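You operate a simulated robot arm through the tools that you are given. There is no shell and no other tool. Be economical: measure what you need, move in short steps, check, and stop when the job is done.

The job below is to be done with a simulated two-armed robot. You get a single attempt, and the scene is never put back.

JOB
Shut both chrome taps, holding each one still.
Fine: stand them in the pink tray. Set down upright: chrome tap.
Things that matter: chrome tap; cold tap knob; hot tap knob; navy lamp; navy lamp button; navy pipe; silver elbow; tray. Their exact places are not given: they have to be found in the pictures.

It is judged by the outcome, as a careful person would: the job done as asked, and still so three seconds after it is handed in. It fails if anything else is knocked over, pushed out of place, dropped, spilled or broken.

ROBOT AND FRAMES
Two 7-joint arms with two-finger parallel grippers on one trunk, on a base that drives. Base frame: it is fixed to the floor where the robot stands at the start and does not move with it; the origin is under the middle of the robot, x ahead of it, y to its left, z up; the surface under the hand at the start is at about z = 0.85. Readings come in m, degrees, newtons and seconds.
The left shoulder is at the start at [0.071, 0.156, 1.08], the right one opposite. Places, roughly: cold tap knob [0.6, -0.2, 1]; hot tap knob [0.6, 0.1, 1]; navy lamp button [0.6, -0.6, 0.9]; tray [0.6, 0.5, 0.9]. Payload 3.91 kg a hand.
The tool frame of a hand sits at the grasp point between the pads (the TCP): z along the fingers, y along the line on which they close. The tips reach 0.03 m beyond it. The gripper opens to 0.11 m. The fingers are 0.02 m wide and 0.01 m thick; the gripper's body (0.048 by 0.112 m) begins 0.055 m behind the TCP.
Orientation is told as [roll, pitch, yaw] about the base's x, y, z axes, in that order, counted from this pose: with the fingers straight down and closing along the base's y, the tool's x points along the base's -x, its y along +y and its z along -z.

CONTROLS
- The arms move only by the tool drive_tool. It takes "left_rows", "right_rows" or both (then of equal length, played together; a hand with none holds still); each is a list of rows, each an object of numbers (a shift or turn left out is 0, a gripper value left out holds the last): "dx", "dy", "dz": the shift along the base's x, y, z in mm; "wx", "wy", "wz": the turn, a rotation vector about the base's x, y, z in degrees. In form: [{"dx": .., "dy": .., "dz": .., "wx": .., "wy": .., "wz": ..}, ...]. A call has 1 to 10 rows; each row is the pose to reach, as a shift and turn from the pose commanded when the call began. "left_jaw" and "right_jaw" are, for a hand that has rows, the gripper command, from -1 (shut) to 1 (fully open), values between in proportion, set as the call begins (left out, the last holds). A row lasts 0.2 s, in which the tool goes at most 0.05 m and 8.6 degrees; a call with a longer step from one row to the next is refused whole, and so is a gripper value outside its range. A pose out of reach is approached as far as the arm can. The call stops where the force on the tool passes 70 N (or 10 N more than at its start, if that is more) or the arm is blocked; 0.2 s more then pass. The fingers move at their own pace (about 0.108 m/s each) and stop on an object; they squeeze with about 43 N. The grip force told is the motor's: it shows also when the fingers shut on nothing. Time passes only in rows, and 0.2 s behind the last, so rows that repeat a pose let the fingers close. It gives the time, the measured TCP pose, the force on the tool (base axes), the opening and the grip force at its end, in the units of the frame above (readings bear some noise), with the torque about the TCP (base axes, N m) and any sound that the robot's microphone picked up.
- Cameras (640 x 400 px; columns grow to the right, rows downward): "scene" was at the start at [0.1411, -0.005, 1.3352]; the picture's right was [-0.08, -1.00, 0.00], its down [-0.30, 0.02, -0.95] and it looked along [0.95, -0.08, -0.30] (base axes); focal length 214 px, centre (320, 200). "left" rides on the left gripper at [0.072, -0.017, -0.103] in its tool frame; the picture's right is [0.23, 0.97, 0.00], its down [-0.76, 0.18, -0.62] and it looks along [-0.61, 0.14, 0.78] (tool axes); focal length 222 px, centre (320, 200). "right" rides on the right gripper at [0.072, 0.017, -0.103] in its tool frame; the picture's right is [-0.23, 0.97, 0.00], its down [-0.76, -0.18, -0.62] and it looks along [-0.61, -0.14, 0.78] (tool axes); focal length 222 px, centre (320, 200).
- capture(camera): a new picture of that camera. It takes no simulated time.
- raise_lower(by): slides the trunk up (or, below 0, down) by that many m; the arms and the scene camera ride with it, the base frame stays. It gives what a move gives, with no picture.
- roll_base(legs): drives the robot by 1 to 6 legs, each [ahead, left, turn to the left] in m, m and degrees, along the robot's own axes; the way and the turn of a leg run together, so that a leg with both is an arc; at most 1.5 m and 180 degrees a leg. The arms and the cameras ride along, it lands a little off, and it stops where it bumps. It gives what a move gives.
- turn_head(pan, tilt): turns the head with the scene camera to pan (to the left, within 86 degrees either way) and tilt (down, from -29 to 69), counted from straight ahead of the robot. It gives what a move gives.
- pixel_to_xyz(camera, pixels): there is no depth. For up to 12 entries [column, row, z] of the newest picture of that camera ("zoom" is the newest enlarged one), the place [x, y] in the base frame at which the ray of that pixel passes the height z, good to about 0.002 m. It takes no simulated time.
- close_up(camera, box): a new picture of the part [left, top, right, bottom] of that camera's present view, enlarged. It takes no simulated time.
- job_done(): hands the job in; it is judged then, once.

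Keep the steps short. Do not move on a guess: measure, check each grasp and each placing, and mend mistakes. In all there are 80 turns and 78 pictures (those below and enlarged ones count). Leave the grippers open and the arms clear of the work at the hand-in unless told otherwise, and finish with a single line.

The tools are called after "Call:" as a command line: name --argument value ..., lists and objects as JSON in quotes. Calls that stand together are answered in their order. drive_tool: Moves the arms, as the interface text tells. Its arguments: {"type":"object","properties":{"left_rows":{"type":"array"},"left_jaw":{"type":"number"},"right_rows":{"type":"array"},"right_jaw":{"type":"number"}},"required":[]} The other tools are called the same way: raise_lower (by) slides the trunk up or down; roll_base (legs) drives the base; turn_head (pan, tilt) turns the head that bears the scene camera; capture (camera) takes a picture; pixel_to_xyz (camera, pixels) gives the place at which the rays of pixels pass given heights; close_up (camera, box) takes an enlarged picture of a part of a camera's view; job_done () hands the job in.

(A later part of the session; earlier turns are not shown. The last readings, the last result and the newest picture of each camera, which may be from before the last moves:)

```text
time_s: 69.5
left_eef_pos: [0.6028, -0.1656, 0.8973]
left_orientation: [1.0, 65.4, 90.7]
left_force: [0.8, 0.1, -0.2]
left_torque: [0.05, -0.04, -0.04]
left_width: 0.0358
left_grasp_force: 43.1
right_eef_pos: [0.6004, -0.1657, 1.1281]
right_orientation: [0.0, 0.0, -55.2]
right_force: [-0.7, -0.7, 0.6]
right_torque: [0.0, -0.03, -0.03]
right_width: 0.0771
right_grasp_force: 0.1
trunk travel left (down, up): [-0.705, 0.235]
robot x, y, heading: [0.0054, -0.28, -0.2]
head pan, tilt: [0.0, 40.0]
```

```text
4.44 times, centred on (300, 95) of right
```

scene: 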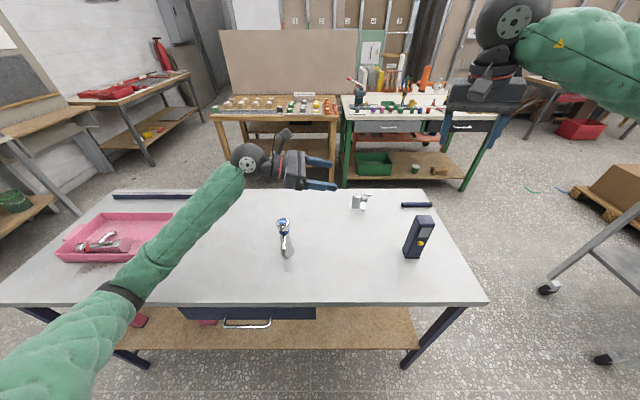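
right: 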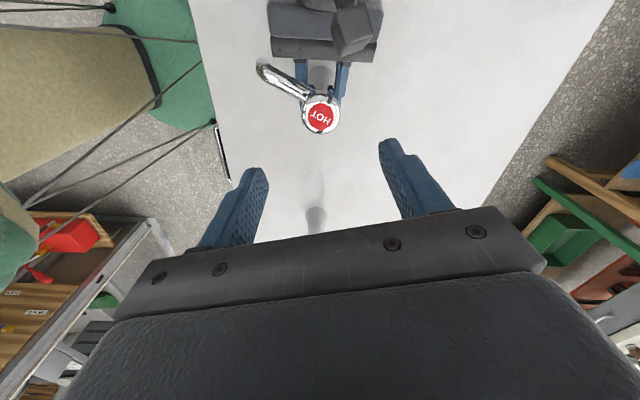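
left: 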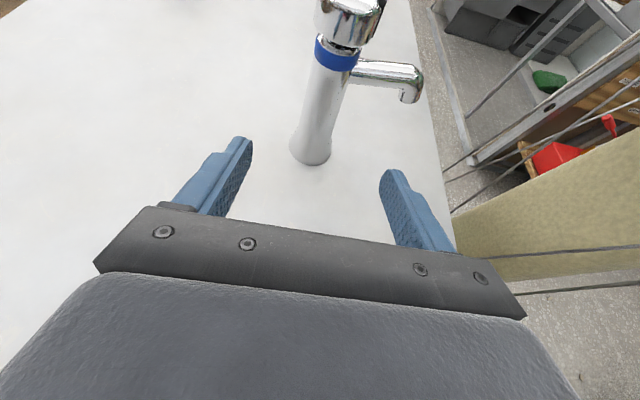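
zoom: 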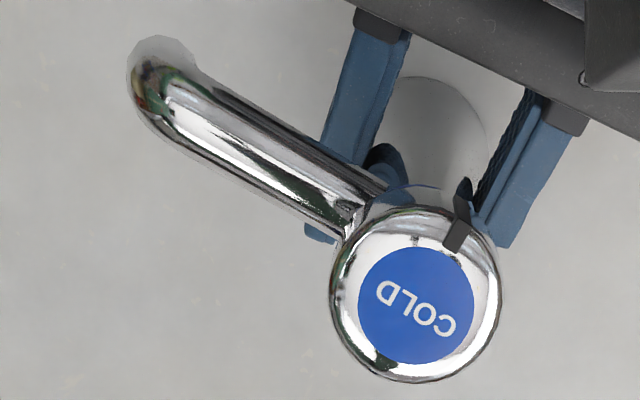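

The cold rib is in the same perpendicular position as the hot one, so it's shut. I'll leave the cold tap standing for now. The hot tap gets fixed first, so the left hand releases and retreats, and I'll look at the tray.

Call:
drive_tool --left_rows '[{}, {}, {}]' --left_jaw 0.6 --right_rows '[{"dy": -30, "dz": 20}, {"dy": -70, "dz": 40}, {"dy": -110, "dz": 60}]'

Call:
drive_tool --left_rows '[{"dy": 20, "dz": 9}, {"dy": 50, "dz": 23}, {"dy": 82, "dz": 38}, {"dy": 110, "dz": 51}, {"dy": 110, "dz": 91}, {"dy": 110, "dz": 131}, {"dy": 110, "dz": 171}, {"dy": 110, "dz": 211}, {"dy": 110, "dz": 250}, {"dy": 110, "dz": 250}]'

Call:
roll_base --legs '[[-0.005, 0.35, 0]]'

Call:
turn_head --pan 30 --tilt 45

Call:
capture --camera "scene"

```text
time_s: 70.3
left_eef_pos: [0.603, -0.165, 0.8986]
left_orientation: [0.8, 65.2, 90.4]
left_force: [-0.4, 0.3, 0.0]
left_torque: [-0.01, -0.04, -0.01]
left_width: 0.0878
left_grasp_force: 0.0
right_eef_pos: [0.5997, -0.2779, 1.19]
right_orientation: [-0.1, 0.1, -55.2]
right_force: [0.3, -0.6, 0.6]
right_torque: [0.0, -0.04, -0.02]
right_width: 0.0772
right_grasp_force: 0.0
trunk travel left (down, up): [-0.705, 0.235]
robot x, y, heading: [0.0023, -0.2811, -0.4]
head pan, tilt: [0.0, 40.0]
```

```text
time_s: 72.5
left_eef_pos: [0.6016, -0.0557, 1.1489]
left_orientation: [1.1, 65.4, 90.5]
left_force: [-0.5, -0.1, 0.0]
left_torque: [0.0, -0.03, -0.01]
left_width: 0.0881
left_grasp_force: 0.0
right_eef_pos: [0.6012, -0.2759, 1.1886]
right_orientation: [0.0, -0.1, -55.3]
right_force: [0.4, -0.7, 0.6]
right_torque: [-0.01, 0.02, -0.03]
right_width: 0.0769
right_grasp_force: 0.0
trunk travel left (down, up): [-0.705, 0.235]
robot x, y, heading: [0.0031, -0.2799, -0.2]
head pan, tilt: [0.0, 40.0]
```

```text
time_s: 74.8
left_eef_pos: [0.5963, 0.2976, 1.1487]
left_orientation: [0.9, 65.3, 90.7]
left_force: [-0.6, 0.2, 0.8]
left_torque: [0.01, 0.0, 0.0]
left_width: 0.0879
left_grasp_force: 0.0
right_eef_pos: [0.595, 0.078, 1.1883]
right_orientation: [0.0, 0.1, -54.9]
right_force: [0.7, 0.4, 0.0]
right_torque: [-0.04, 0.0, -0.03]
right_width: 0.0771
right_grasp_force: 0.0
trunk travel left (down, up): [-0.705, 0.235]
robot x, y, heading: [-0.0009, 0.0725, -0.1]
head pan, tilt: [0.0, 40.0]
```

```text
time_s: 75.7
left_eef_pos: [0.5967, 0.2967, 1.1477]
left_orientation: [1.0, 65.4, 90.5]
left_force: [-0.4, -0.1, 0.7]
left_torque: [0.07, 0.02, 0.01]
left_width: 0.0883
left_grasp_force: 0.0
right_eef_pos: [0.5962, 0.0768, 1.1884]
right_orientation: [0.0, 0.0, -55.0]
right_force: [-0.9, -0.4, 0.4]
right_torque: [0.01, 0.03, -0.02]
right_width: 0.0771
right_grasp_force: 0.1
trunk travel left (down, up): [-0.705, 0.235]
robot x, y, heading: [-0.0073, 0.0705, 0.1]
head pan, tilt: [30.0, 45.0]
```

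```text
20 pictures are left
```

scene: 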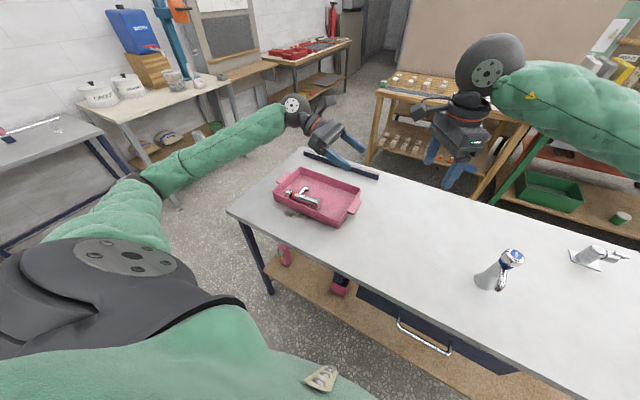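

I'll enlarge the tray to see how the hot tap lies.

Call:
close_up --camera "scene" --box '[265, 160, 371, 230]'

```text
5.71 times, centred on (318, 195) of scene
```

zoom: 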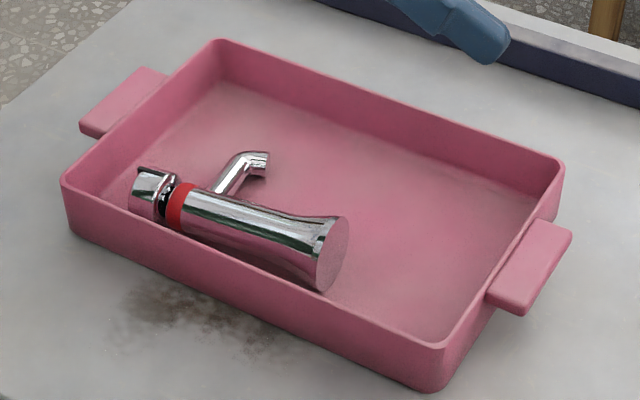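

Call:
pixel_to_xyz --camera "zoom" --pixels '[[335, 255, 0.885], [135, 188, 0.878], [180, 207, 0.878], [265, 235, 0.88], [258, 165, 0.89], [65, 180, 0.885], [445, 345, 0.885], [565, 165, 0.885], [220, 42, 0.885]]'

```text
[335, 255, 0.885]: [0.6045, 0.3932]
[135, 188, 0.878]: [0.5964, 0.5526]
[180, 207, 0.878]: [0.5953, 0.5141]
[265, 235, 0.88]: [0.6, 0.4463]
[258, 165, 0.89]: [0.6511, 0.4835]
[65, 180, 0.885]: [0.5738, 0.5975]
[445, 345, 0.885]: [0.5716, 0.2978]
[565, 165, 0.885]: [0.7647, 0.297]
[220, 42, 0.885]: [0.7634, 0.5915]
```

The tray now reads about (+0.04, -0.02) from the start. I'll check with fixed references, the navy bar and the table corner, whether it really moved.

Call:
pixel_to_xyz --camera "scene" --pixels '[[303, 157, 0.85], [378, 180, 0.85], [228, 211, 0.85], [298, 149, 0.85], [489, 288, 0.85], [513, 254, 1.002]]'

```text
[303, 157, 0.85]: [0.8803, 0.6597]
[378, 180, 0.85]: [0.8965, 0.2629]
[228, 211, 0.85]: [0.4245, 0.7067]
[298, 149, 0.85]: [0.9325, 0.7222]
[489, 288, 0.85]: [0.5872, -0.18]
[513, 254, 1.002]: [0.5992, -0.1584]
```

The references match, so the tray really was pushed about 4 cm to +x and 2 cm to -y. I'll pull it back using the right wall. First I'll drive left so the right hand can work over the tray.

Call:
roll_base --legs '[[0.005, 0.38, 0]]'

Call:
drive_tool --right_rows '[{"dx": 2, "dy": -20, "dz": -15, "wz": 7}, {"dx": 4, "dy": -40, "dz": -30, "wz": 14}, {"dx": 6, "dy": -60, "dz": -45, "wz": 21}, {"dx": 8, "dy": -80, "dz": -60, "wz": 28}, {"dx": 10, "dy": -100, "dz": -75, "wz": 35}, {"dx": 12, "dy": -120, "dz": -90, "wz": 42}, {"dx": 12, "dy": -140, "dz": -105, "wz": 49}, {"dx": 12, "dy": -158, "dz": -120, "wz": 55}, {"dx": 12, "dy": -158, "dz": -140, "wz": 55}, {"dx": 12, "dy": -158, "dz": -140, "wz": 55}]'

Call:
capture --camera "right"

```text
time_s: 78.1
left_eef_pos: [0.6019, 0.6761, 1.147]
left_orientation: [0.8, 65.4, 90.6]
left_force: [-0.7, 0.0, 0.0]
left_torque: [0.04, 0.0, -0.01]
left_width: 0.0879
left_grasp_force: 0.1
right_eef_pos: [0.5997, 0.4569, 1.1886]
right_orientation: [0.0, 0.0, -55.1]
right_force: [0.1, 1.0, 0.0]
right_torque: [0.02, -0.01, -0.03]
right_width: 0.077
right_grasp_force: 0.1
trunk travel left (down, up): [-0.705, 0.235]
robot x, y, heading: [0.0027, 0.4519, 0.0]
head pan, tilt: [30.0, 45.0]
```

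```text
time_s: 80.3
left_eef_pos: [0.6008, 0.676, 1.1484]
left_orientation: [0.9, 65.4, 90.6]
left_force: [0.5, -0.2, 0.7]
left_torque: [0.02, -0.02, 0.01]
left_width: 0.0881
left_grasp_force: 0.1
right_eef_pos: [0.6111, 0.298, 1.0485]
right_orientation: [0.0, 0.0, 0.1]
right_force: [0.3, -0.3, -0.7]
right_torque: [0.02, 0.02, -0.01]
right_width: 0.0769
right_grasp_force: 0.0
trunk travel left (down, up): [-0.705, 0.235]
robot x, y, heading: [0.003, 0.4515, -0.0]
head pan, tilt: [30.0, 45.0]
```

```text
18 pictures are left
```

right: 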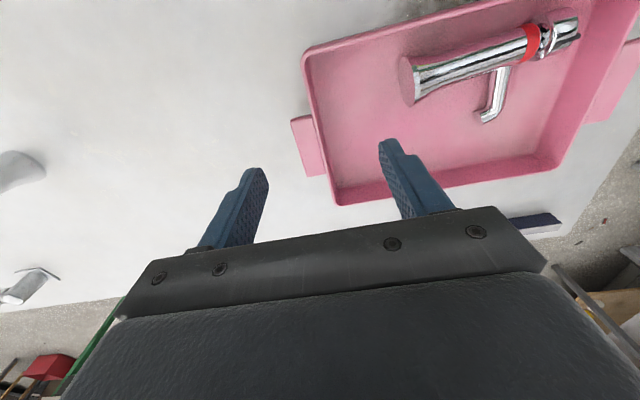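

Call:
pixel_to_xyz --camera "right" --pixels '[[303, 55, 0.885], [333, 204, 0.885], [316, 115, 0.885], [325, 172, 0.885], [405, 80, 0.885], [577, 30, 0.878], [525, 45, 0.878], [560, 172, 0.885], [485, 118, 0.89]]'

```text
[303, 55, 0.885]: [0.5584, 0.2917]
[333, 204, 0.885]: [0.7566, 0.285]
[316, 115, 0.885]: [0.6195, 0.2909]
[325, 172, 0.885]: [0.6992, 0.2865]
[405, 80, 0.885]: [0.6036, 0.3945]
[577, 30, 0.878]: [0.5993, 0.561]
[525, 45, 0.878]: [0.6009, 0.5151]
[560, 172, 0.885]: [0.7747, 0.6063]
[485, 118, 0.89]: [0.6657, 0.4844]
```

The right wall is at y≈0.292, the tray front at x≈0.56, and the handle starts at x≈0.62. I'll grip the wall at x=0.59 and drag the tray by (-36, +20) mm.

Call:
drive_tool --right_rows '[{"dx": -20, "dy": -4, "dz": -40}, {"dx": -20, "dy": -4, "dz": -80}, {"dx": -20, "dy": -4, "dz": -115}, {"dx": -20, "dy": -4, "dz": -140}, {"dx": -20, "dy": -4, "dz": -154}, {"dx": -20, "dy": -4, "dz": -154}]'

Call:
drive_tool --right_rows '[{}, {}, {}, {}]' --right_jaw -1

Call:
drive_tool --right_rows '[{"dx": -5, "dy": 3, "dz": 1}, {"dx": -12, "dy": 7, "dz": 1}, {"dx": -19, "dy": 11, "dz": 1}, {"dx": -26, "dy": 15, "dz": 1}, {"dx": -32, "dy": 18, "dz": 1}, {"dx": -36, "dy": 20, "dz": 1}, {"dx": -36, "dy": 20, "dz": 1}]'

Call:
drive_tool --right_rows '[{}, {}, {}]' --right_jaw 0.0

Call:
drive_tool --right_rows '[{"dz": 30}, {"dz": 70}, {"dz": 110}, {"dz": 150}, {"dz": 180}]'

Call:
capture --camera "right"

```text
time_s: 81.7
left_eef_pos: [0.6012, 0.6759, 1.1475]
left_orientation: [0.9, 65.4, 90.6]
left_force: [-1.3, -0.4, 0.4]
left_torque: [0.03, 0.02, 0.01]
left_width: 0.0879
left_grasp_force: 0.0
right_eef_pos: [0.5914, 0.2941, 0.8947]
right_orientation: [0.1, 0.0, 0.0]
right_force: [0.1, 1.1, 0.1]
right_torque: [0.01, 0.04, 0.01]
right_width: 0.077
right_grasp_force: 0.1
trunk travel left (down, up): [-0.705, 0.235]
robot x, y, heading: [0.0054, 0.4514, 0.1]
head pan, tilt: [30.0, 45.0]
```

```text
time_s: 82.7
left_eef_pos: [0.6013, 0.6759, 1.1479]
left_orientation: [0.9, 65.3, 90.5]
left_force: [0.2, -0.8, -1.4]
left_torque: [-0.03, -0.02, 0.01]
left_width: 0.088
left_grasp_force: 0.0
right_eef_pos: [0.5926, 0.2924, 0.8951]
right_orientation: [0.0, 0.0, -0.1]
right_force: [0.5, -1.0, 0.0]
right_torque: [-0.01, -0.24, -0.58]
right_width: 0.0038
right_grasp_force: 42.9
trunk travel left (down, up): [-0.705, 0.235]
robot x, y, heading: [0.0054, 0.4513, -0.2]
head pan, tilt: [30.0, 45.0]
```

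```text
time_s: 84.3
left_eef_pos: [0.6015, 0.6763, 1.1485]
left_orientation: [0.9, 65.3, 90.6]
left_force: [-0.1, -0.5, 0.1]
left_torque: [0.03, 0.0, -0.01]
left_width: 0.0881
left_grasp_force: 0.1
right_eef_pos: [0.5572, 0.3122, 0.8964]
right_orientation: [0.0, 0.1, 0.0]
right_force: [1.1, -1.2, -2.5]
right_torque: [-0.25, -0.32, -0.48]
right_width: 0.0036
right_grasp_force: 43.0
trunk travel left (down, up): [-0.705, 0.235]
robot x, y, heading: [0.0003, 0.4522, 0.0]
head pan, tilt: [30.0, 45.0]
```

```text
time_s: 85.1
left_eef_pos: [0.6028, 0.6758, 1.1486]
left_orientation: [1.0, 65.3, 90.6]
left_force: [0.8, 0.7, -0.7]
left_torque: [0.0, 0.02, -0.04]
left_width: 0.0879
left_grasp_force: 0.0
right_eef_pos: [0.5557, 0.3139, 0.8962]
right_orientation: [-0.1, 0.0, 0.0]
right_force: [0.1, -1.2, -0.3]
right_torque: [0.01, -0.03, -0.04]
right_width: 0.0553
right_grasp_force: 0.0
trunk travel left (down, up): [-0.705, 0.235]
robot x, y, heading: [-0.0005, 0.4478, 0.0]
head pan, tilt: [30.0, 45.0]
```

```text
time_s: 86.3
left_eef_pos: [0.6013, 0.6767, 1.1484]
left_orientation: [0.9, 65.4, 90.6]
left_force: [0.6, -0.1, 0.1]
left_torque: [0.0, 0.01, 0.06]
left_width: 0.0878
left_grasp_force: 0.0
right_eef_pos: [0.5553, 0.3131, 1.0766]
right_orientation: [0.0, 0.0, 0.0]
right_force: [0.0, -0.7, 0.0]
right_torque: [-0.02, 0.01, -0.02]
right_width: 0.0551
right_grasp_force: 0.1
trunk travel left (down, up): [-0.705, 0.235]
robot x, y, heading: [0.0009, 0.4479, 0.4]
head pan, tilt: [30.0, 45.0]
```

```text
17 pictures are left
```

right: 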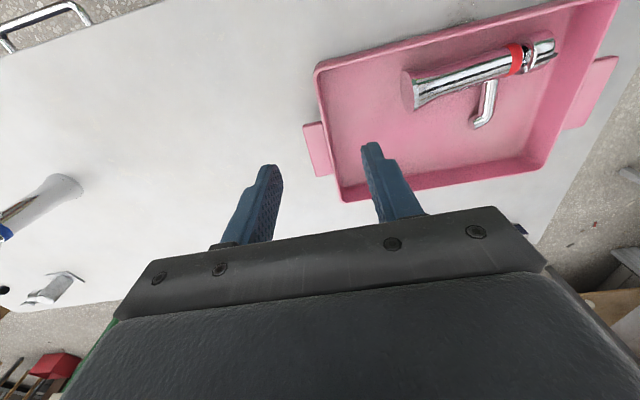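

The tray followed. I'll measure its corners and the hot tap now.

Call:
pixel_to_xyz --camera "right" --pixels '[[315, 67, 0.885], [342, 202, 0.885], [543, 168, 0.885], [610, 0, 0.885], [407, 92, 0.885], [553, 45, 0.878], [515, 60, 0.878], [460, 77, 0.88], [478, 123, 0.88]]'

```text
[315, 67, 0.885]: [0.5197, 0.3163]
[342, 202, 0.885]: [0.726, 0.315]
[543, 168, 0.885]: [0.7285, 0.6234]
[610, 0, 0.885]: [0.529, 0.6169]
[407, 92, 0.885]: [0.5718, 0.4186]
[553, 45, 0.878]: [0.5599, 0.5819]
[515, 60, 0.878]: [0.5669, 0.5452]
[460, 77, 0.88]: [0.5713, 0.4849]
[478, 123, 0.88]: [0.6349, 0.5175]
```

The tray is back at its original place. Next I turn the right hand to straddle the lying hot tap: closing along x, tilted 22° so that after rotating up it ends nearly horizontal.

Call:
drive_tool --right_rows '[{"dx": 2, "dy": 18, "dz": 5, "wx": -1.57, "wy": -1.57, "wz": -8.07}, {"dx": 4, "dy": 36, "dz": 10, "wx": -3.14, "wy": -3.14, "wz": -16.14}, {"dx": 6, "dy": 54, "dz": 15, "wx": -4.71, "wy": -4.71, "wz": -24.2}, {"dx": 8, "dy": 72, "dz": 20, "wx": -6.28, "wy": -6.28, "wz": -32.3}, {"dx": 10, "dy": 90, "dz": 20, "wx": -7.85, "wy": -7.85, "wz": -40.35}, {"dx": 12, "dy": 108, "dz": 20, "wx": -9.41, "wy": -9.41, "wz": -48.4}, {"dx": 14, "dy": 126, "dz": 20, "wx": -10.98, "wy": -10.98, "wz": -56.5}, {"dx": 16, "dy": 144, "dz": 20, "wx": -12.55, "wy": -12.55, "wz": -64.6}, {"dx": 16, "dy": 166, "dz": 20, "wx": -14.12, "wy": -14.12, "wz": -72.6}, {"dx": 16, "dy": 166, "dz": 20, "wx": -15.69, "wy": -15.69, "wz": -80.7}]' --right_jaw -0.09

Call:
drive_tool --right_rows '[{"dz": -20, "wx": -1.57, "wy": -1.57, "wz": -8.07}, {"dz": -45, "wx": -1.57, "wy": -1.57, "wz": -8.07}, {"dz": -70, "wx": -1.57, "wy": -1.57, "wz": -8.07}, {"dz": -70, "wx": -1.57, "wy": -1.57, "wz": -8.07}]'

Call:
capture --camera "right"

```text
time_s: 88.5
left_eef_pos: [0.6011, 0.6756, 1.1483]
left_orientation: [0.9, 65.4, 90.5]
left_force: [-0.1, -0.3, -0.8]
left_torque: [0.03, 0.02, 0.04]
left_width: 0.0882
left_grasp_force: 0.0
right_eef_pos: [0.5718, 0.4795, 1.0967]
right_orientation: [-1.5, -20.4, -81.5]
right_force: [1.1, 0.7, 0.2]
right_torque: [0.02, -0.01, 0.0]
right_width: 0.0501
right_grasp_force: 0.0
trunk travel left (down, up): [-0.705, 0.235]
robot x, y, heading: [0.0016, 0.4488, 0.2]
head pan, tilt: [30.0, 45.0]
```

```text
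time_s: 89.5
left_eef_pos: [0.6008, 0.6758, 1.1478]
left_orientation: [1.0, 65.4, 90.5]
left_force: [0.4, 0.5, 0.6]
left_torque: [-0.01, 0.01, -0.01]
left_width: 0.0884
left_grasp_force: 0.0
right_eef_pos: [0.5713, 0.481, 1.0263]
right_orientation: [0.0, -22.0, -90.1]
right_force: [-0.3, 0.4, 0.2]
right_torque: [-0.02, 0.01, 0.02]
right_width: 0.0502
right_grasp_force: 0.0
trunk travel left (down, up): [-0.705, 0.235]
robot x, y, heading: [0.003, 0.4498, 0.1]
head pan, tilt: [30.0, 45.0]
```

```text
16 pictures are left
```

right: 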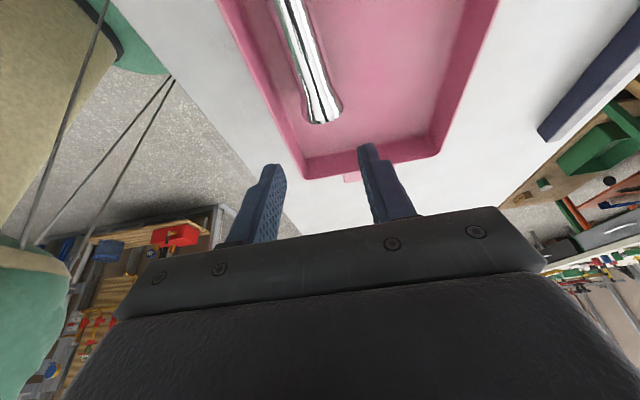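

Call:
pixel_to_xyz --camera "right" --pixels '[[324, 112, 0.885], [303, 122, 0.885], [343, 107, 0.885], [303, 50, 0.884], [293, 10, 0.883], [275, 10, 0.883], [311, 10, 0.883], [305, 175, 0.885], [248, 60, 0.885]]'

```text
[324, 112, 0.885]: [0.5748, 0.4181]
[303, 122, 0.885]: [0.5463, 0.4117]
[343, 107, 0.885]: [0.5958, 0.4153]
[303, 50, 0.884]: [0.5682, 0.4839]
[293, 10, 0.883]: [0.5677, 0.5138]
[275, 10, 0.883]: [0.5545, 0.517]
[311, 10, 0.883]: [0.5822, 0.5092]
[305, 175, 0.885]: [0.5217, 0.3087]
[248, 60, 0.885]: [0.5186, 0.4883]
```

The body axis at y=0.484 is at x≈0.5685, tilted about 3°, with room to the wall. I'll lower around the body and close.

Call:
drive_tool --right_rows '[{"dx": -2, "dz": -40, "wz": 3}, {"dx": -2, "dz": -80, "wz": 3}, {"dx": -2, "dz": -110, "wz": 3}, {"dx": -2, "dz": -122, "wz": 3}, {"dx": -2, "dz": -131, "wz": 3}, {"dx": -2, "dz": -131, "wz": 3}]'

Call:
drive_tool --right_rows '[{}, {}, {}]' --right_jaw -1

Call:
drive_tool --right_rows '[{"dx": 5, "dz": 15}, {"dx": 15, "dz": 35}, {"dx": 25, "dz": 60}, {"dx": 35, "dz": 90}, {"dx": 45, "dz": 120}, {"dx": 45, "dz": 120}]'

Call:
capture --camera "scene"

```text
time_s: 90.9
left_eef_pos: [0.6019, 0.6763, 1.1487]
left_orientation: [0.9, 65.5, 90.5]
left_force: [0.5, -0.6, 0.2]
left_torque: [-0.01, 0.03, -0.01]
left_width: 0.0881
left_grasp_force: 0.0
right_eef_pos: [0.5697, 0.4795, 0.8947]
right_orientation: [0.0, -21.8, -87.1]
right_force: [0.1, -0.2, 0.6]
right_torque: [0.0, 0.01, 0.01]
right_width: 0.0503
right_grasp_force: 0.1
trunk travel left (down, up): [-0.705, 0.235]
robot x, y, heading: [0.0031, 0.4517, 0.1]
head pan, tilt: [30.0, 45.0]
```

```text
time_s: 91.7
left_eef_pos: [0.6012, 0.6757, 1.148]
left_orientation: [0.9, 65.4, 90.7]
left_force: [0.4, -1.3, -0.4]
left_torque: [-0.01, 0.0, 0.0]
left_width: 0.0879
left_grasp_force: 0.1
right_eef_pos: [0.5693, 0.4794, 0.895]
right_orientation: [0.0, -22.0, -86.9]
right_force: [-0.2, 0.5, 0.2]
right_torque: [0.1, -0.2, 0.06]
right_width: 0.0352
right_grasp_force: 42.6
trunk travel left (down, up): [-0.705, 0.235]
robot x, y, heading: [0.0023, 0.4508, 0.4]
head pan, tilt: [30.0, 45.0]
```

```text
time_s: 93.1
left_eef_pos: [0.6016, 0.6761, 1.1475]
left_orientation: [1.0, 65.4, 90.6]
left_force: [-0.1, 0.4, -1.1]
left_torque: [0.02, 0.0, 0.01]
left_width: 0.0879
left_grasp_force: 0.0
right_eef_pos: [0.6156, 0.4803, 1.0147]
right_orientation: [-0.1, -22.0, -86.9]
right_force: [-1.4, -0.5, -6.3]
right_torque: [0.04, 0.03, 0.02]
right_width: 0.0348
right_grasp_force: 43.1
trunk travel left (down, up): [-0.705, 0.235]
robot x, y, heading: [0.0038, 0.4514, -0.1]
head pan, tilt: [30.0, 45.0]
```

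```text
15 pictures are left
```

scene: 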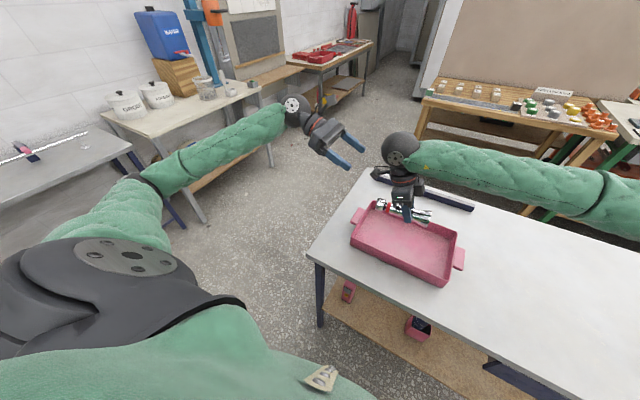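

The tap is lifted (6 N). I'll rotate it upright about the closing axis while shifting to y≈0.39.

Call:
drive_tool --right_rows '[{"dy": -9, "dz": 3, "wx": 8.4, "wy": 0.44}, {"dy": -18, "dz": 6, "wx": 16.8, "wy": 0.88}, {"dy": -27, "dz": 9, "wx": 25.2, "wy": 1.3}, {"dy": -36, "dz": 12, "wx": 33.6, "wy": 1.8}, {"dy": -45, "dz": 12, "wx": 42, "wy": 2.2}, {"dy": -54, "dz": 12, "wx": 50.4, "wy": 2.6}, {"dy": -63, "dz": 12, "wx": 58.8, "wy": 3.1}, {"dy": -72, "dz": 12, "wx": 67.2, "wy": 3.5}, {"dy": -81, "dz": 12, "wx": 75.6, "wy": 4}, {"dy": -90, "dz": 12, "wx": 84, "wy": 4.4}]'

Call:
drive_tool --right_rows '[{"wx": 3, "wy": 0.2}, {"wx": 6, "wy": 0.3}, {"wx": 6, "wy": 0.3}]'

Call:
close_up --camera "scene" --box '[340, 120, 500, 290]'

```text
time_s: 95.3
left_eef_pos: [0.6022, 0.6743, 1.1474]
left_orientation: [0.9, 65.4, 90.6]
left_force: [-0.3, -0.4, -0.6]
left_torque: [0.0, 0.01, 0.0]
left_width: 0.0881
left_grasp_force: 0.0
right_eef_pos: [0.6151, 0.3896, 1.0262]
right_orientation: [0.1, 62.3, -87.0]
right_force: [0.1, -0.2, -6.2]
right_torque: [-0.15, 0.02, -0.04]
right_width: 0.0352
right_grasp_force: 42.9
trunk travel left (down, up): [-0.705, 0.235]
robot x, y, heading: [0.0053, 0.4503, 0.0]
head pan, tilt: [30.0, 45.0]
```

```text
time_s: 96.1
left_eef_pos: [0.6008, 0.6756, 1.1471]
left_orientation: [0.9, 65.4, 90.6]
left_force: [0.3, -0.5, -0.1]
left_torque: [0.01, 0.02, 0.02]
left_width: 0.0881
left_grasp_force: 0.0
right_eef_pos: [0.6154, 0.3891, 1.0254]
right_orientation: [-0.1, 68.2, -87.0]
right_force: [-0.3, 0.7, -6.4]
right_torque: [-0.11, 0.06, -0.06]
right_width: 0.0351
right_grasp_force: 42.3
trunk travel left (down, up): [-0.705, 0.235]
robot x, y, heading: [0.0014, 0.4535, 0.0]
head pan, tilt: [30.0, 45.0]
```

```text
2.35 times, centred on (420, 205) of scene
```

zoom: 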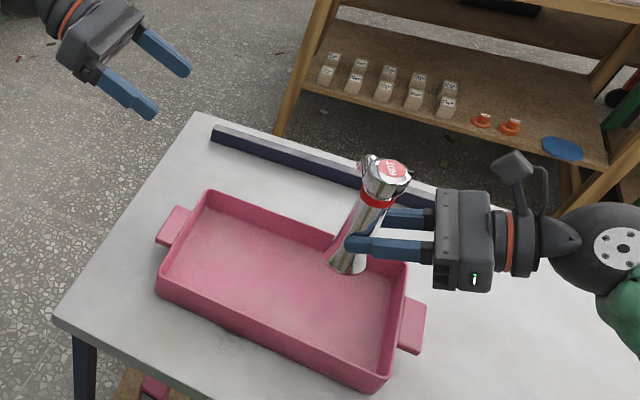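

I'll check how upright it is by comparing knob and base positions at their expected heights.

Call:
pixel_to_xyz --camera "zoom" --pixels '[[347, 264, 0.965], [347, 264, 0.955], [392, 168, 1.117], [392, 168, 1.107], [377, 200, 1.08], [370, 230, 1.025]]'

Call:
close_up --camera "right" --box '[160, 0, 480, 260]'

```text
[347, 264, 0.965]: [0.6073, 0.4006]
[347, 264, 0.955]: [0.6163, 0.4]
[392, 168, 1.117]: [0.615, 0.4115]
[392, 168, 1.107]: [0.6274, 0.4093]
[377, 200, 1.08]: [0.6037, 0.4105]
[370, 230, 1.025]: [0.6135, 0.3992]
```

```text
1.54 times, centred on (320, 130) of right
```

zoom: 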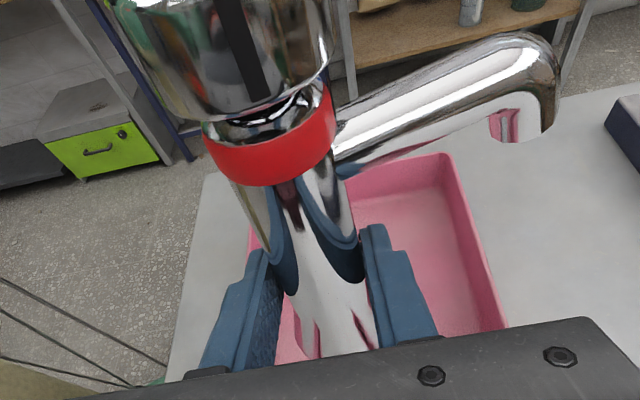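

The knob leans about 4° to +y. I'll correct by +4° and lower toward the tray floor.

Call:
drive_tool --right_rows '[{"dz": -20, "wx": 2}, {"dz": -45, "wx": 4}, {"dz": -70, "wx": 4}, {"dz": -85, "wx": 4}, {"dz": -90, "wx": 4}]'

Call:
drive_tool --right_rows '[{"dz": -3}, {"dz": -6}, {"dz": -9}]'

Call:
drive_tool --right_rows '[{"dz": -2}, {"dz": -4}]'

Call:
close_up --camera "scene" --box '[340, 120, 500, 290]'

```text
time_s: 97.3
left_eef_pos: [0.6022, 0.6753, 1.1488]
left_orientation: [1.0, 65.5, 90.6]
left_force: [-0.2, -0.7, 0.1]
left_torque: [-0.02, 0.0, 0.01]
left_width: 0.088
left_grasp_force: 0.1
right_eef_pos: [0.6164, 0.3898, 0.9365]
right_orientation: [0.6, 72.2, -86.5]
right_force: [0.1, 0.5, -7.0]
right_torque: [-0.11, 0.05, -0.01]
right_width: 0.0351
right_grasp_force: 42.7
trunk travel left (down, up): [-0.705, 0.235]
robot x, y, heading: [0.0052, 0.4508, -0.0]
head pan, tilt: [30.0, 45.0]
```

```text
time_s: 98.1
left_eef_pos: [0.6029, 0.6754, 1.1468]
left_orientation: [0.9, 65.5, 90.5]
left_force: [0.1, -0.4, 0.6]
left_torque: [-0.01, 0.02, 0.0]
left_width: 0.088
left_grasp_force: 0.0
right_eef_pos: [0.6147, 0.3898, 0.9284]
right_orientation: [0.5, 72.1, -86.4]
right_force: [-0.5, 0.4, -6.8]
right_torque: [-0.12, 0.05, -0.02]
right_width: 0.0348
right_grasp_force: 43.3
trunk travel left (down, up): [-0.705, 0.235]
robot x, y, heading: [0.0033, 0.4494, -0.1]
head pan, tilt: [30.0, 45.0]
```

```text
time_s: 98.7
left_eef_pos: [0.6028, 0.6753, 1.1472]
left_orientation: [0.9, 65.4, 90.6]
left_force: [-0.6, 0.2, -0.6]
left_torque: [0.0, 0.0, -0.02]
left_width: 0.0879
left_grasp_force: 0.1
right_eef_pos: [0.615, 0.3889, 0.925]
right_orientation: [0.4, 72.1, -86.5]
right_force: [-0.9, 0.5, -6.5]
right_torque: [-0.15, 0.03, 0.0]
right_width: 0.0351
right_grasp_force: 43.0
trunk travel left (down, up): [-0.705, 0.235]
robot x, y, heading: [0.0043, 0.4501, 0.2]
head pan, tilt: [30.0, 45.0]
```

```text
2.35 times, centred on (420, 205) of scene
```

zoom: 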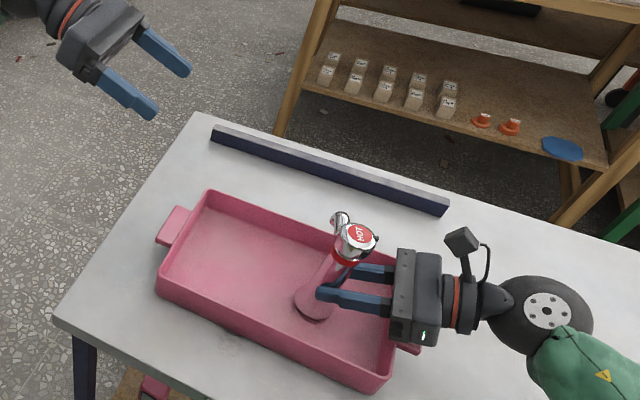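

No contact yet. Continuing down in small steps.

Call:
drive_tool --right_rows '[{"dz": -2}, {"dz": -4}, {"dz": -6}]'

Call:
drive_tool --right_rows '[{"dz": -1.5}, {"dz": -3}]'

```text
time_s: 99.5
left_eef_pos: [0.6001, 0.6763, 1.1495]
left_orientation: [0.7, 65.4, 90.4]
left_force: [-0.4, -1.0, -0.3]
left_torque: [-0.03, 0.02, -0.01]
left_width: 0.0879
left_grasp_force: 0.0
right_eef_pos: [0.6145, 0.39, 0.9217]
right_orientation: [1.8, 72.2, -85.5]
right_force: [8.6, -1.2, 40.8]
right_torque: [-3.79, 0.4, 0.71]
right_width: 0.0348
right_grasp_force: 43.4
trunk travel left (down, up): [-0.705, 0.235]
robot x, y, heading: [0.0027, 0.4507, 0.4]
head pan, tilt: [30.0, 45.0]
```

```text
time_s: 100.1
left_eef_pos: [0.6005, 0.675, 1.1488]
left_orientation: [0.8, 65.4, 90.4]
left_force: [0.4, -0.2, -0.4]
left_torque: [0.03, 0.01, 0.01]
left_width: 0.088
left_grasp_force: 0.0
right_eef_pos: [0.6152, 0.3905, 0.9234]
right_orientation: [2.3, 72.4, -84.7]
right_force: [-9.2, 5.8, 30.1]
right_torque: [-2.86, 0.73, -0.79]
right_width: 0.0352
right_grasp_force: 43.3
trunk travel left (down, up): [-0.705, 0.235]
robot x, y, heading: [0.0009, 0.4496, 0.2]
head pan, tilt: [30.0, 45.0]
stopped in row 2 (right hand): the force on the tool passed its limit at 73 N (the readings are from after the stop); the commanded pose is now the measured one
```

There is contact, but the torque (-3.8 N·m) suggests it's behind the fingers, possibly the hand on the rim. I'll back off 3 mm and look.

Call:
drive_tool --right_rows '[{"dz": 3}, {"dz": 3}]'

Call:
close_up --camera "scene" --box '[390, 190, 460, 260]'

```text
time_s: 100.7
left_eef_pos: [0.6009, 0.677, 1.1476]
left_orientation: [0.8, 65.4, 90.5]
left_force: [-0.1, 0.0, -0.6]
left_torque: [0.01, -0.02, 0.04]
left_width: 0.0881
left_grasp_force: 0.1
right_eef_pos: [0.6151, 0.391, 0.9223]
right_orientation: [1.7, 72.2, -85.3]
right_force: [-5.4, 6.2, 12.0]
right_torque: [-1.45, 0.38, -0.5]
right_width: 0.0351
right_grasp_force: 43.2
trunk travel left (down, up): [-0.705, 0.235]
robot x, y, heading: [0.0033, 0.4526, -0.0]
head pan, tilt: [30.0, 45.0]
```

```text
5.71 times, centred on (425, 225) of scene
```

zoom: 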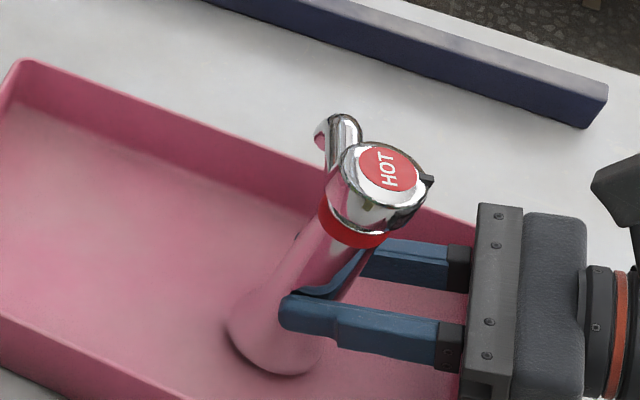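

The lever arm of about 0.08 m puts the contact at y≈0.31. The gripper body is resting on the right rim while the tap is still a few mm above the floor. I'll lift slightly, shift 32 mm to +y and go down again.

Call:
drive_tool --right_rows '[{"dz": 6}, {"dy": 12, "dz": 8}, {"dy": 24, "dz": 8}, {"dy": 32, "dz": 8}, {"dy": 32, "dz": 4}, {"dy": 32, "dz": 0}]'

Call:
drive_tool --right_rows '[{"dz": -2}, {"dz": -4}]'

Call:
drive_tool --right_rows '[{"dz": -1.5}, {"dz": -3}]'

```text
time_s: 102.1
left_eef_pos: [0.6013, 0.6769, 1.1483]
left_orientation: [0.9, 65.3, 90.7]
left_force: [-0.1, 0.1, 0.2]
left_torque: [-0.01, 0.01, 0.0]
left_width: 0.0881
left_grasp_force: 0.1
right_eef_pos: [0.6175, 0.4224, 0.9221]
right_orientation: [1.6, 72.4, -85.6]
right_force: [0.1, 0.4, -7.4]
right_torque: [-0.11, 0.04, 0.0]
right_width: 0.035
right_grasp_force: 43.3
trunk travel left (down, up): [-0.705, 0.235]
robot x, y, heading: [0.0032, 0.4493, 0.4]
head pan, tilt: [30.0, 45.0]
```

```text
time_s: 102.7
left_eef_pos: [0.601, 0.6745, 1.1471]
left_orientation: [0.9, 65.4, 90.7]
left_force: [0.3, 0.0, 0.4]
left_torque: [0.01, -0.01, -0.02]
left_width: 0.0882
left_grasp_force: 0.1
right_eef_pos: [0.6171, 0.4229, 0.9176]
right_orientation: [1.6, 72.3, -85.6]
right_force: [0.2, 0.5, -6.7]
right_torque: [-0.14, 0.02, 0.02]
right_width: 0.035
right_grasp_force: 42.9
trunk travel left (down, up): [-0.705, 0.235]
robot x, y, heading: [0.003, 0.4484, 0.2]
head pan, tilt: [30.0, 45.0]
```

```text
time_s: 103.3
left_eef_pos: [0.6024, 0.677, 1.1489]
left_orientation: [0.9, 65.4, 90.6]
left_force: [-0.2, 1.1, 0.3]
left_torque: [-0.02, -0.06, -0.01]
left_width: 0.0877
left_grasp_force: 0.1
right_eef_pos: [0.6166, 0.4219, 0.9154]
right_orientation: [1.6, 72.3, -85.4]
right_force: [0.6, 0.3, -5.3]
right_torque: [-0.12, 0.05, -0.02]
right_width: 0.0347
right_grasp_force: 43.3
trunk travel left (down, up): [-0.705, 0.235]
robot x, y, heading: [0.0003, 0.4488, 0.1]
head pan, tilt: [30.0, 45.0]
```

Free of the rim now. A little further down.

Call:
drive_tool --right_rows '[{"dz": -1.5}, {"dz": -3}]'

Call:
close_up --camera "scene" --box '[370, 190, 450, 260]'

```text
time_s: 103.9
left_eef_pos: [0.6005, 0.6746, 1.1479]
left_orientation: [0.9, 65.4, 90.6]
left_force: [0.7, 0.5, -0.3]
left_torque: [0.01, 0.03, 0.01]
left_width: 0.0877
left_grasp_force: 0.0
right_eef_pos: [0.6168, 0.4212, 0.9148]
right_orientation: [2.2, 72.4, -84.9]
right_force: [1.3, -1.0, 15.5]
right_torque: [-0.31, -0.02, -0.05]
right_width: 0.035
right_grasp_force: 42.9
trunk travel left (down, up): [-0.705, 0.235]
robot x, y, heading: [0.0042, 0.4532, 0.0]
head pan, tilt: [30.0, 45.0]
```

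```text
5.71 times, centred on (410, 225) of scene
```

zoom: 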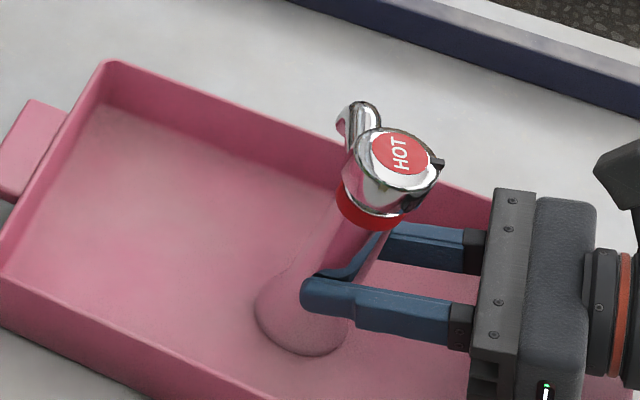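

The tap is on the tray floor (about 20 N, small torque) and looks upright. I'll relax 1 mm, open to 6 cm, and back out along the tool axis.

Call:
drive_tool --right_rows '[{"dz": 1}, {"dz": 1}, {"dz": 1}]' --right_jaw 0.15

Call:
drive_tool --right_rows '[{"dx": -1, "dy": -12, "dz": 4}, {"dx": -2, "dy": -30, "dz": 10}, {"dx": -4, "dy": -52, "dz": 18}, {"dx": -6, "dy": -76, "dz": 25}, {"dx": -8, "dy": -105, "dz": 45}, {"dx": -8, "dy": -130, "dz": 80}, {"dx": -8, "dy": -150, "dz": 115}, {"dx": -8, "dy": -150, "dz": 155}, {"dx": -8, "dy": -150, "dz": 195}, {"dx": -8, "dy": -150, "dz": 235}]'

Call:
capture --camera "scene"

```text
time_s: 104.7
left_eef_pos: [0.6019, 0.6768, 1.1475]
left_orientation: [0.9, 65.4, 90.7]
left_force: [-0.1, -0.1, -0.4]
left_torque: [-0.01, 0.0, 0.03]
left_width: 0.0881
left_grasp_force: 0.1
right_eef_pos: [0.6162, 0.4221, 0.914]
right_orientation: [1.7, 72.3, -85.5]
right_force: [-0.1, 0.0, -0.2]
right_torque: [0.04, 0.02, 0.02]
right_width: 0.0633
right_grasp_force: 0.0
trunk travel left (down, up): [-0.705, 0.235]
robot x, y, heading: [0.0003, 0.4503, 0.1]
head pan, tilt: [30.0, 45.0]
```

```text
time_s: 106.9
left_eef_pos: [0.6015, 0.6767, 1.1477]
left_orientation: [0.8, 65.3, 90.6]
left_force: [-0.2, -0.3, -0.2]
left_torque: [0.0, 0.0, -0.01]
left_width: 0.0881
left_grasp_force: 0.1
right_eef_pos: [0.6069, 0.2715, 1.1485]
right_orientation: [1.7, 72.3, -85.5]
right_force: [-0.2, -0.1, -0.4]
right_torque: [0.01, -0.01, 0.01]
right_width: 0.0633
right_grasp_force: 0.1
trunk travel left (down, up): [-0.705, 0.235]
robot x, y, heading: [-0.0002, 0.452, -0.0]
head pan, tilt: [30.0, 45.0]
```

```text
9 pictures are left
```

scene: 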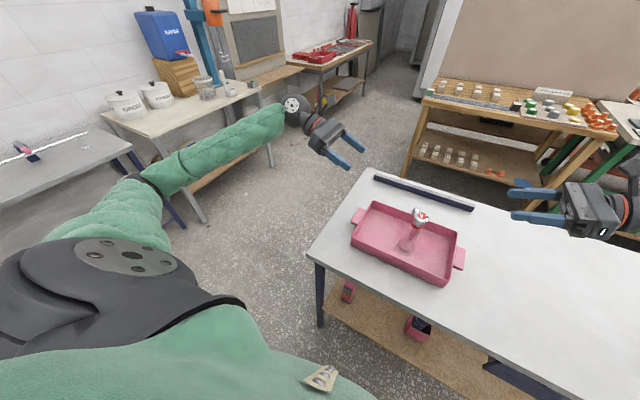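

The hot tap stands upright in the tray, its rib still perpendicular (shut). Now the cold tap: I'll drive the base back right by 0.732 m with both hands high and check the left view.

Call:
roll_base --legs '[[0, -0.732, 0]]'

Call:
drive_tool --left_rows '[{"dz": -40, "wx": 2}, {"dz": -80, "wx": 4}, {"dz": -120, "wx": 7}, {"dz": -160, "wx": 7}, {"dz": -185, "wx": 7}, {"dz": -185, "wx": 7}]' --left_jaw 0.25

Call:
capture --camera "left"

```text
time_s: 110.9
left_eef_pos: [0.6022, -0.056, 1.1491]
left_orientation: [0.9, 65.4, 90.4]
left_force: [-0.6, -0.2, -0.1]
left_torque: [0.04, -0.02, 0.0]
left_width: 0.0884
left_grasp_force: 0.1
right_eef_pos: [0.6054, -0.4608, 1.1479]
right_orientation: [1.7, 72.4, -85.7]
right_force: [0.1, 0.1, 0.4]
right_torque: [-0.02, -0.01, -0.01]
right_width: 0.0634
right_grasp_force: 0.1
trunk travel left (down, up): [-0.705, 0.235]
robot x, y, heading: [0.0062, -0.2783, -0.4]
head pan, tilt: [30.0, 45.0]
```

```text
time_s: 112.3
left_eef_pos: [0.6019, -0.0543, 0.9637]
left_orientation: [0.8, 58.5, 90.3]
left_force: [0.1, 0.8, -1.5]
left_torque: [-0.02, -0.03, -0.03]
left_width: 0.0688
left_grasp_force: 0.1
right_eef_pos: [0.6071, -0.4605, 1.1496]
right_orientation: [1.7, 72.2, -85.6]
right_force: [-0.6, 0.1, 0.2]
right_torque: [0.01, -0.02, -0.02]
right_width: 0.0633
right_grasp_force: 0.0
trunk travel left (down, up): [-0.705, 0.235]
robot x, y, heading: [0.0022, -0.2802, -0.2]
head pan, tilt: [30.0, 45.0]
```

```text
8 pictures are left
```

left: 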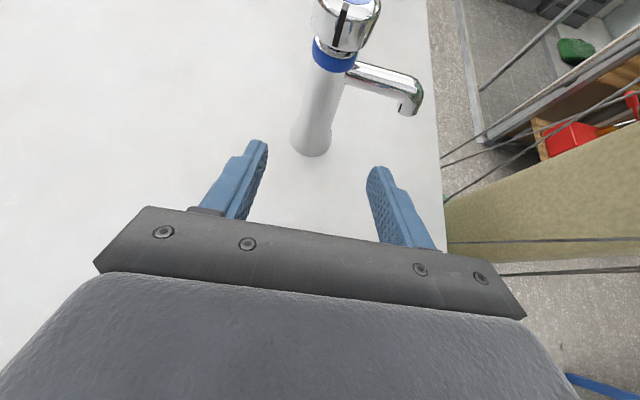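

Aligned as before. I'll approach, close and lift the cold tap.

Call:
drive_tool --left_rows '[{"dy": -28, "dz": -16}, {"dy": -56, "dz": -33}, {"dy": -84, "dz": -49}, {"dy": -111, "dz": -65}, {"dy": -111, "dz": -65}]'

Call:
drive_tool --left_rows '[{}, {}, {}, {}]' --left_jaw -1

Call:
drive_tool --left_rows '[{"dz": 10}, {"dz": 25}, {"dz": 45}, {"dz": 65}, {"dz": 85}, {"dz": 105}, {"dz": 125}, {"dz": 140}, {"dz": 140}]'

Call:
capture --camera "left"

```text
time_s: 113.5
left_eef_pos: [0.6021, -0.1668, 0.896]
left_orientation: [0.8, 58.4, 90.4]
left_force: [0.5, 0.0, -0.2]
left_torque: [0.02, -0.04, -0.01]
left_width: 0.0688
left_grasp_force: 0.0
right_eef_pos: [0.6075, -0.4586, 1.1492]
right_orientation: [1.7, 72.4, -85.9]
right_force: [0.0, 0.1, 0.0]
right_torque: [-0.01, 0.05, 0.0]
right_width: 0.0632
right_grasp_force: 0.1
trunk travel left (down, up): [-0.705, 0.235]
robot x, y, heading: [0.0032, -0.2763, -0.0]
head pan, tilt: [30.0, 45.0]
```

```text
time_s: 114.5
left_eef_pos: [0.6015, -0.1664, 0.8974]
left_orientation: [0.7, 58.4, 90.3]
left_force: [1.6, -1.8, -0.3]
left_torque: [0.03, -0.15, -0.04]
left_width: 0.0355
left_grasp_force: 43.0
right_eef_pos: [0.6073, -0.4593, 1.1495]
right_orientation: [1.7, 72.2, -85.7]
right_force: [-0.6, 0.2, 0.0]
right_torque: [-0.03, -0.03, -0.01]
right_width: 0.0633
right_grasp_force: 0.1
trunk travel left (down, up): [-0.705, 0.235]
robot x, y, heading: [0.0042, -0.2775, -0.4]
head pan, tilt: [30.0, 45.0]
```

```text
time_s: 116.5
left_eef_pos: [0.6022, -0.1667, 1.0393]
left_orientation: [1.0, 58.4, 90.2]
left_force: [-0.3, 0.0, -6.3]
left_torque: [-0.02, -0.06, -0.01]
left_width: 0.0356
left_grasp_force: 42.6
right_eef_pos: [0.6065, -0.4598, 1.1483]
right_orientation: [1.5, 72.4, -85.8]
right_force: [0.1, -0.2, -0.7]
right_torque: [0.02, -0.01, 0.01]
right_width: 0.0636
right_grasp_force: 0.0
trunk travel left (down, up): [-0.705, 0.235]
robot x, y, heading: [0.0038, -0.28, -0.4]
head pan, tilt: [30.0, 45.0]
```

```text
7 pictures are left
```

left: 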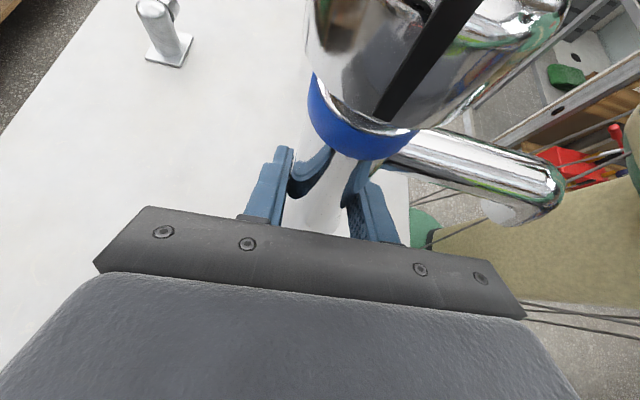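

Held without slipping (35.6 mm, 6.3 N). I'll raise it above the height of the hot tap, drive left 0.692 m to put it over the free left part of the tray, and look.

Call:
drive_tool --left_rows '[{"dx": 6, "dz": 25}, {"dx": 14, "dz": 55}, {"dx": 25, "dz": 85}, {"dx": 25, "dz": 85}]'

Call:
roll_base --legs '[[0, 0.692, 0]]'

Call:
capture --camera "scene"

```text
time_s: 117.5
left_eef_pos: [0.6281, -0.166, 1.1219]
left_orientation: [0.9, 58.4, 90.3]
left_force: [0.4, 0.7, -6.8]
left_torque: [-0.02, -0.04, -0.01]
left_width: 0.0356
left_grasp_force: 43.2
right_eef_pos: [0.6061, -0.4597, 1.1491]
right_orientation: [1.6, 72.3, -85.8]
right_force: [0.6, 0.1, -0.9]
right_torque: [0.01, -0.02, 0.02]
right_width: 0.0633
right_grasp_force: 0.1
trunk travel left (down, up): [-0.705, 0.235]
robot x, y, heading: [0.0048, -0.2796, -0.2]
head pan, tilt: [30.0, 45.0]
```

```text
time_s: 121.3
left_eef_pos: [0.6302, 0.5257, 1.1232]
left_orientation: [0.8, 58.4, 90.3]
left_force: [-0.6, 0.4, -6.9]
left_torque: [-0.01, -0.06, 0.0]
left_width: 0.0358
left_grasp_force: 42.9
right_eef_pos: [0.6087, 0.232, 1.149]
right_orientation: [1.6, 72.3, -85.9]
right_force: [0.9, -0.7, 0.4]
right_torque: [0.0, 0.0, 0.02]
right_width: 0.0634
right_grasp_force: 0.0
trunk travel left (down, up): [-0.705, 0.235]
robot x, y, heading: [0.0041, 0.4132, -0.3]
head pan, tilt: [30.0, 45.0]
```

```text
6 pictures are left
```

scene: 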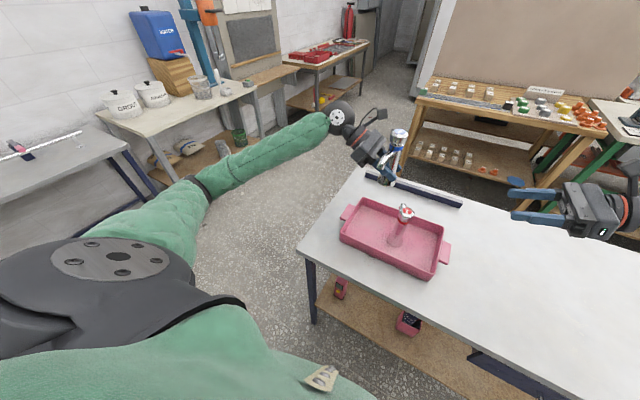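

The cold tap is over the tray's left part. I'll confirm the hot tap's place before lowering.

Call:
pixel_to_xyz --camera "scene" --pixels '[[395, 241, 0.857], [405, 209, 1.007], [341, 235, 0.885], [368, 198, 0.885], [434, 278, 0.885], [399, 132, 1.225]]'

```text
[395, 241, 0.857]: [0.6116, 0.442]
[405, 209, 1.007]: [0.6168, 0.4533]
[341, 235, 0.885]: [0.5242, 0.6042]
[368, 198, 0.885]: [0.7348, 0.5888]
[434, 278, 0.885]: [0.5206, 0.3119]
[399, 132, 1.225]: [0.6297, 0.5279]
```

The hot tap is at (0.613, 0.446), leaving a clear gap of about 2.5 cm. I'll lower the cold tap to just above the floor, then in small steps.

Call:
drive_tool --left_rows '[{"dx": 8, "dz": -40}, {"dx": 8, "dz": -80}, {"dx": 8, "dz": -120}, {"dx": 8, "dz": -155}, {"dx": 8, "dz": -180}, {"dx": 8, "dz": -198}, {"dx": 8, "dz": -208}, {"dx": 8, "dz": -212}]'

Call:
drive_tool --left_rows '[{"dz": -2}, {"dz": -4}]'

Call:
close_up --camera "scene" --box '[330, 150, 460, 280]'

```text
time_s: 123.1
left_eef_pos: [0.638, 0.5238, 0.9109]
left_orientation: [0.9, 58.4, 90.4]
left_force: [0.3, -0.1, -6.4]
left_torque: [-0.03, -0.02, -0.03]
left_width: 0.0358
left_grasp_force: 42.4
right_eef_pos: [0.6102, 0.2305, 1.1477]
right_orientation: [1.6, 72.3, -85.7]
right_force: [-0.5, -0.2, -0.6]
right_torque: [0.0, -0.02, 0.0]
right_width: 0.0632
right_grasp_force: 0.0
trunk travel left (down, up): [-0.705, 0.235]
robot x, y, heading: [0.0051, 0.411, -0.0]
head pan, tilt: [30.0, 45.0]
```

```text
time_s: 123.7
left_eef_pos: [0.6384, 0.5239, 0.9074]
left_orientation: [0.8, 58.5, 90.2]
left_force: [-0.1, 0.1, -6.5]
left_torque: [0.01, -0.02, 0.03]
left_width: 0.0356
left_grasp_force: 43.3
right_eef_pos: [0.6094, 0.2302, 1.1471]
right_orientation: [1.7, 72.4, -85.7]
right_force: [0.7, 0.2, 0.7]
right_torque: [-0.03, 0.01, 0.04]
right_width: 0.0632
right_grasp_force: 0.0
trunk travel left (down, up): [-0.705, 0.235]
robot x, y, heading: [0.0083, 0.4122, -0.0]
head pan, tilt: [30.0, 45.0]
```

```text
3.08 times, centred on (395, 215) of scene
```

zoom: 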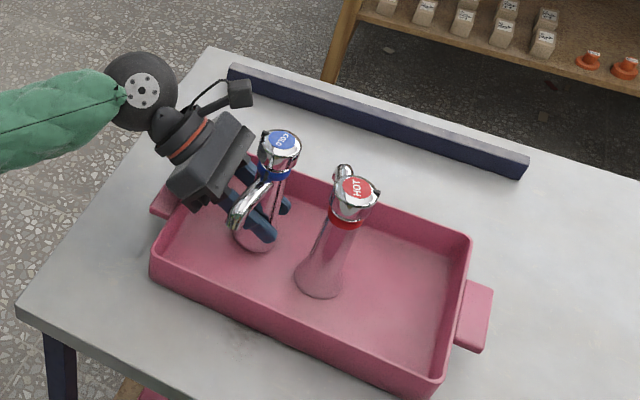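

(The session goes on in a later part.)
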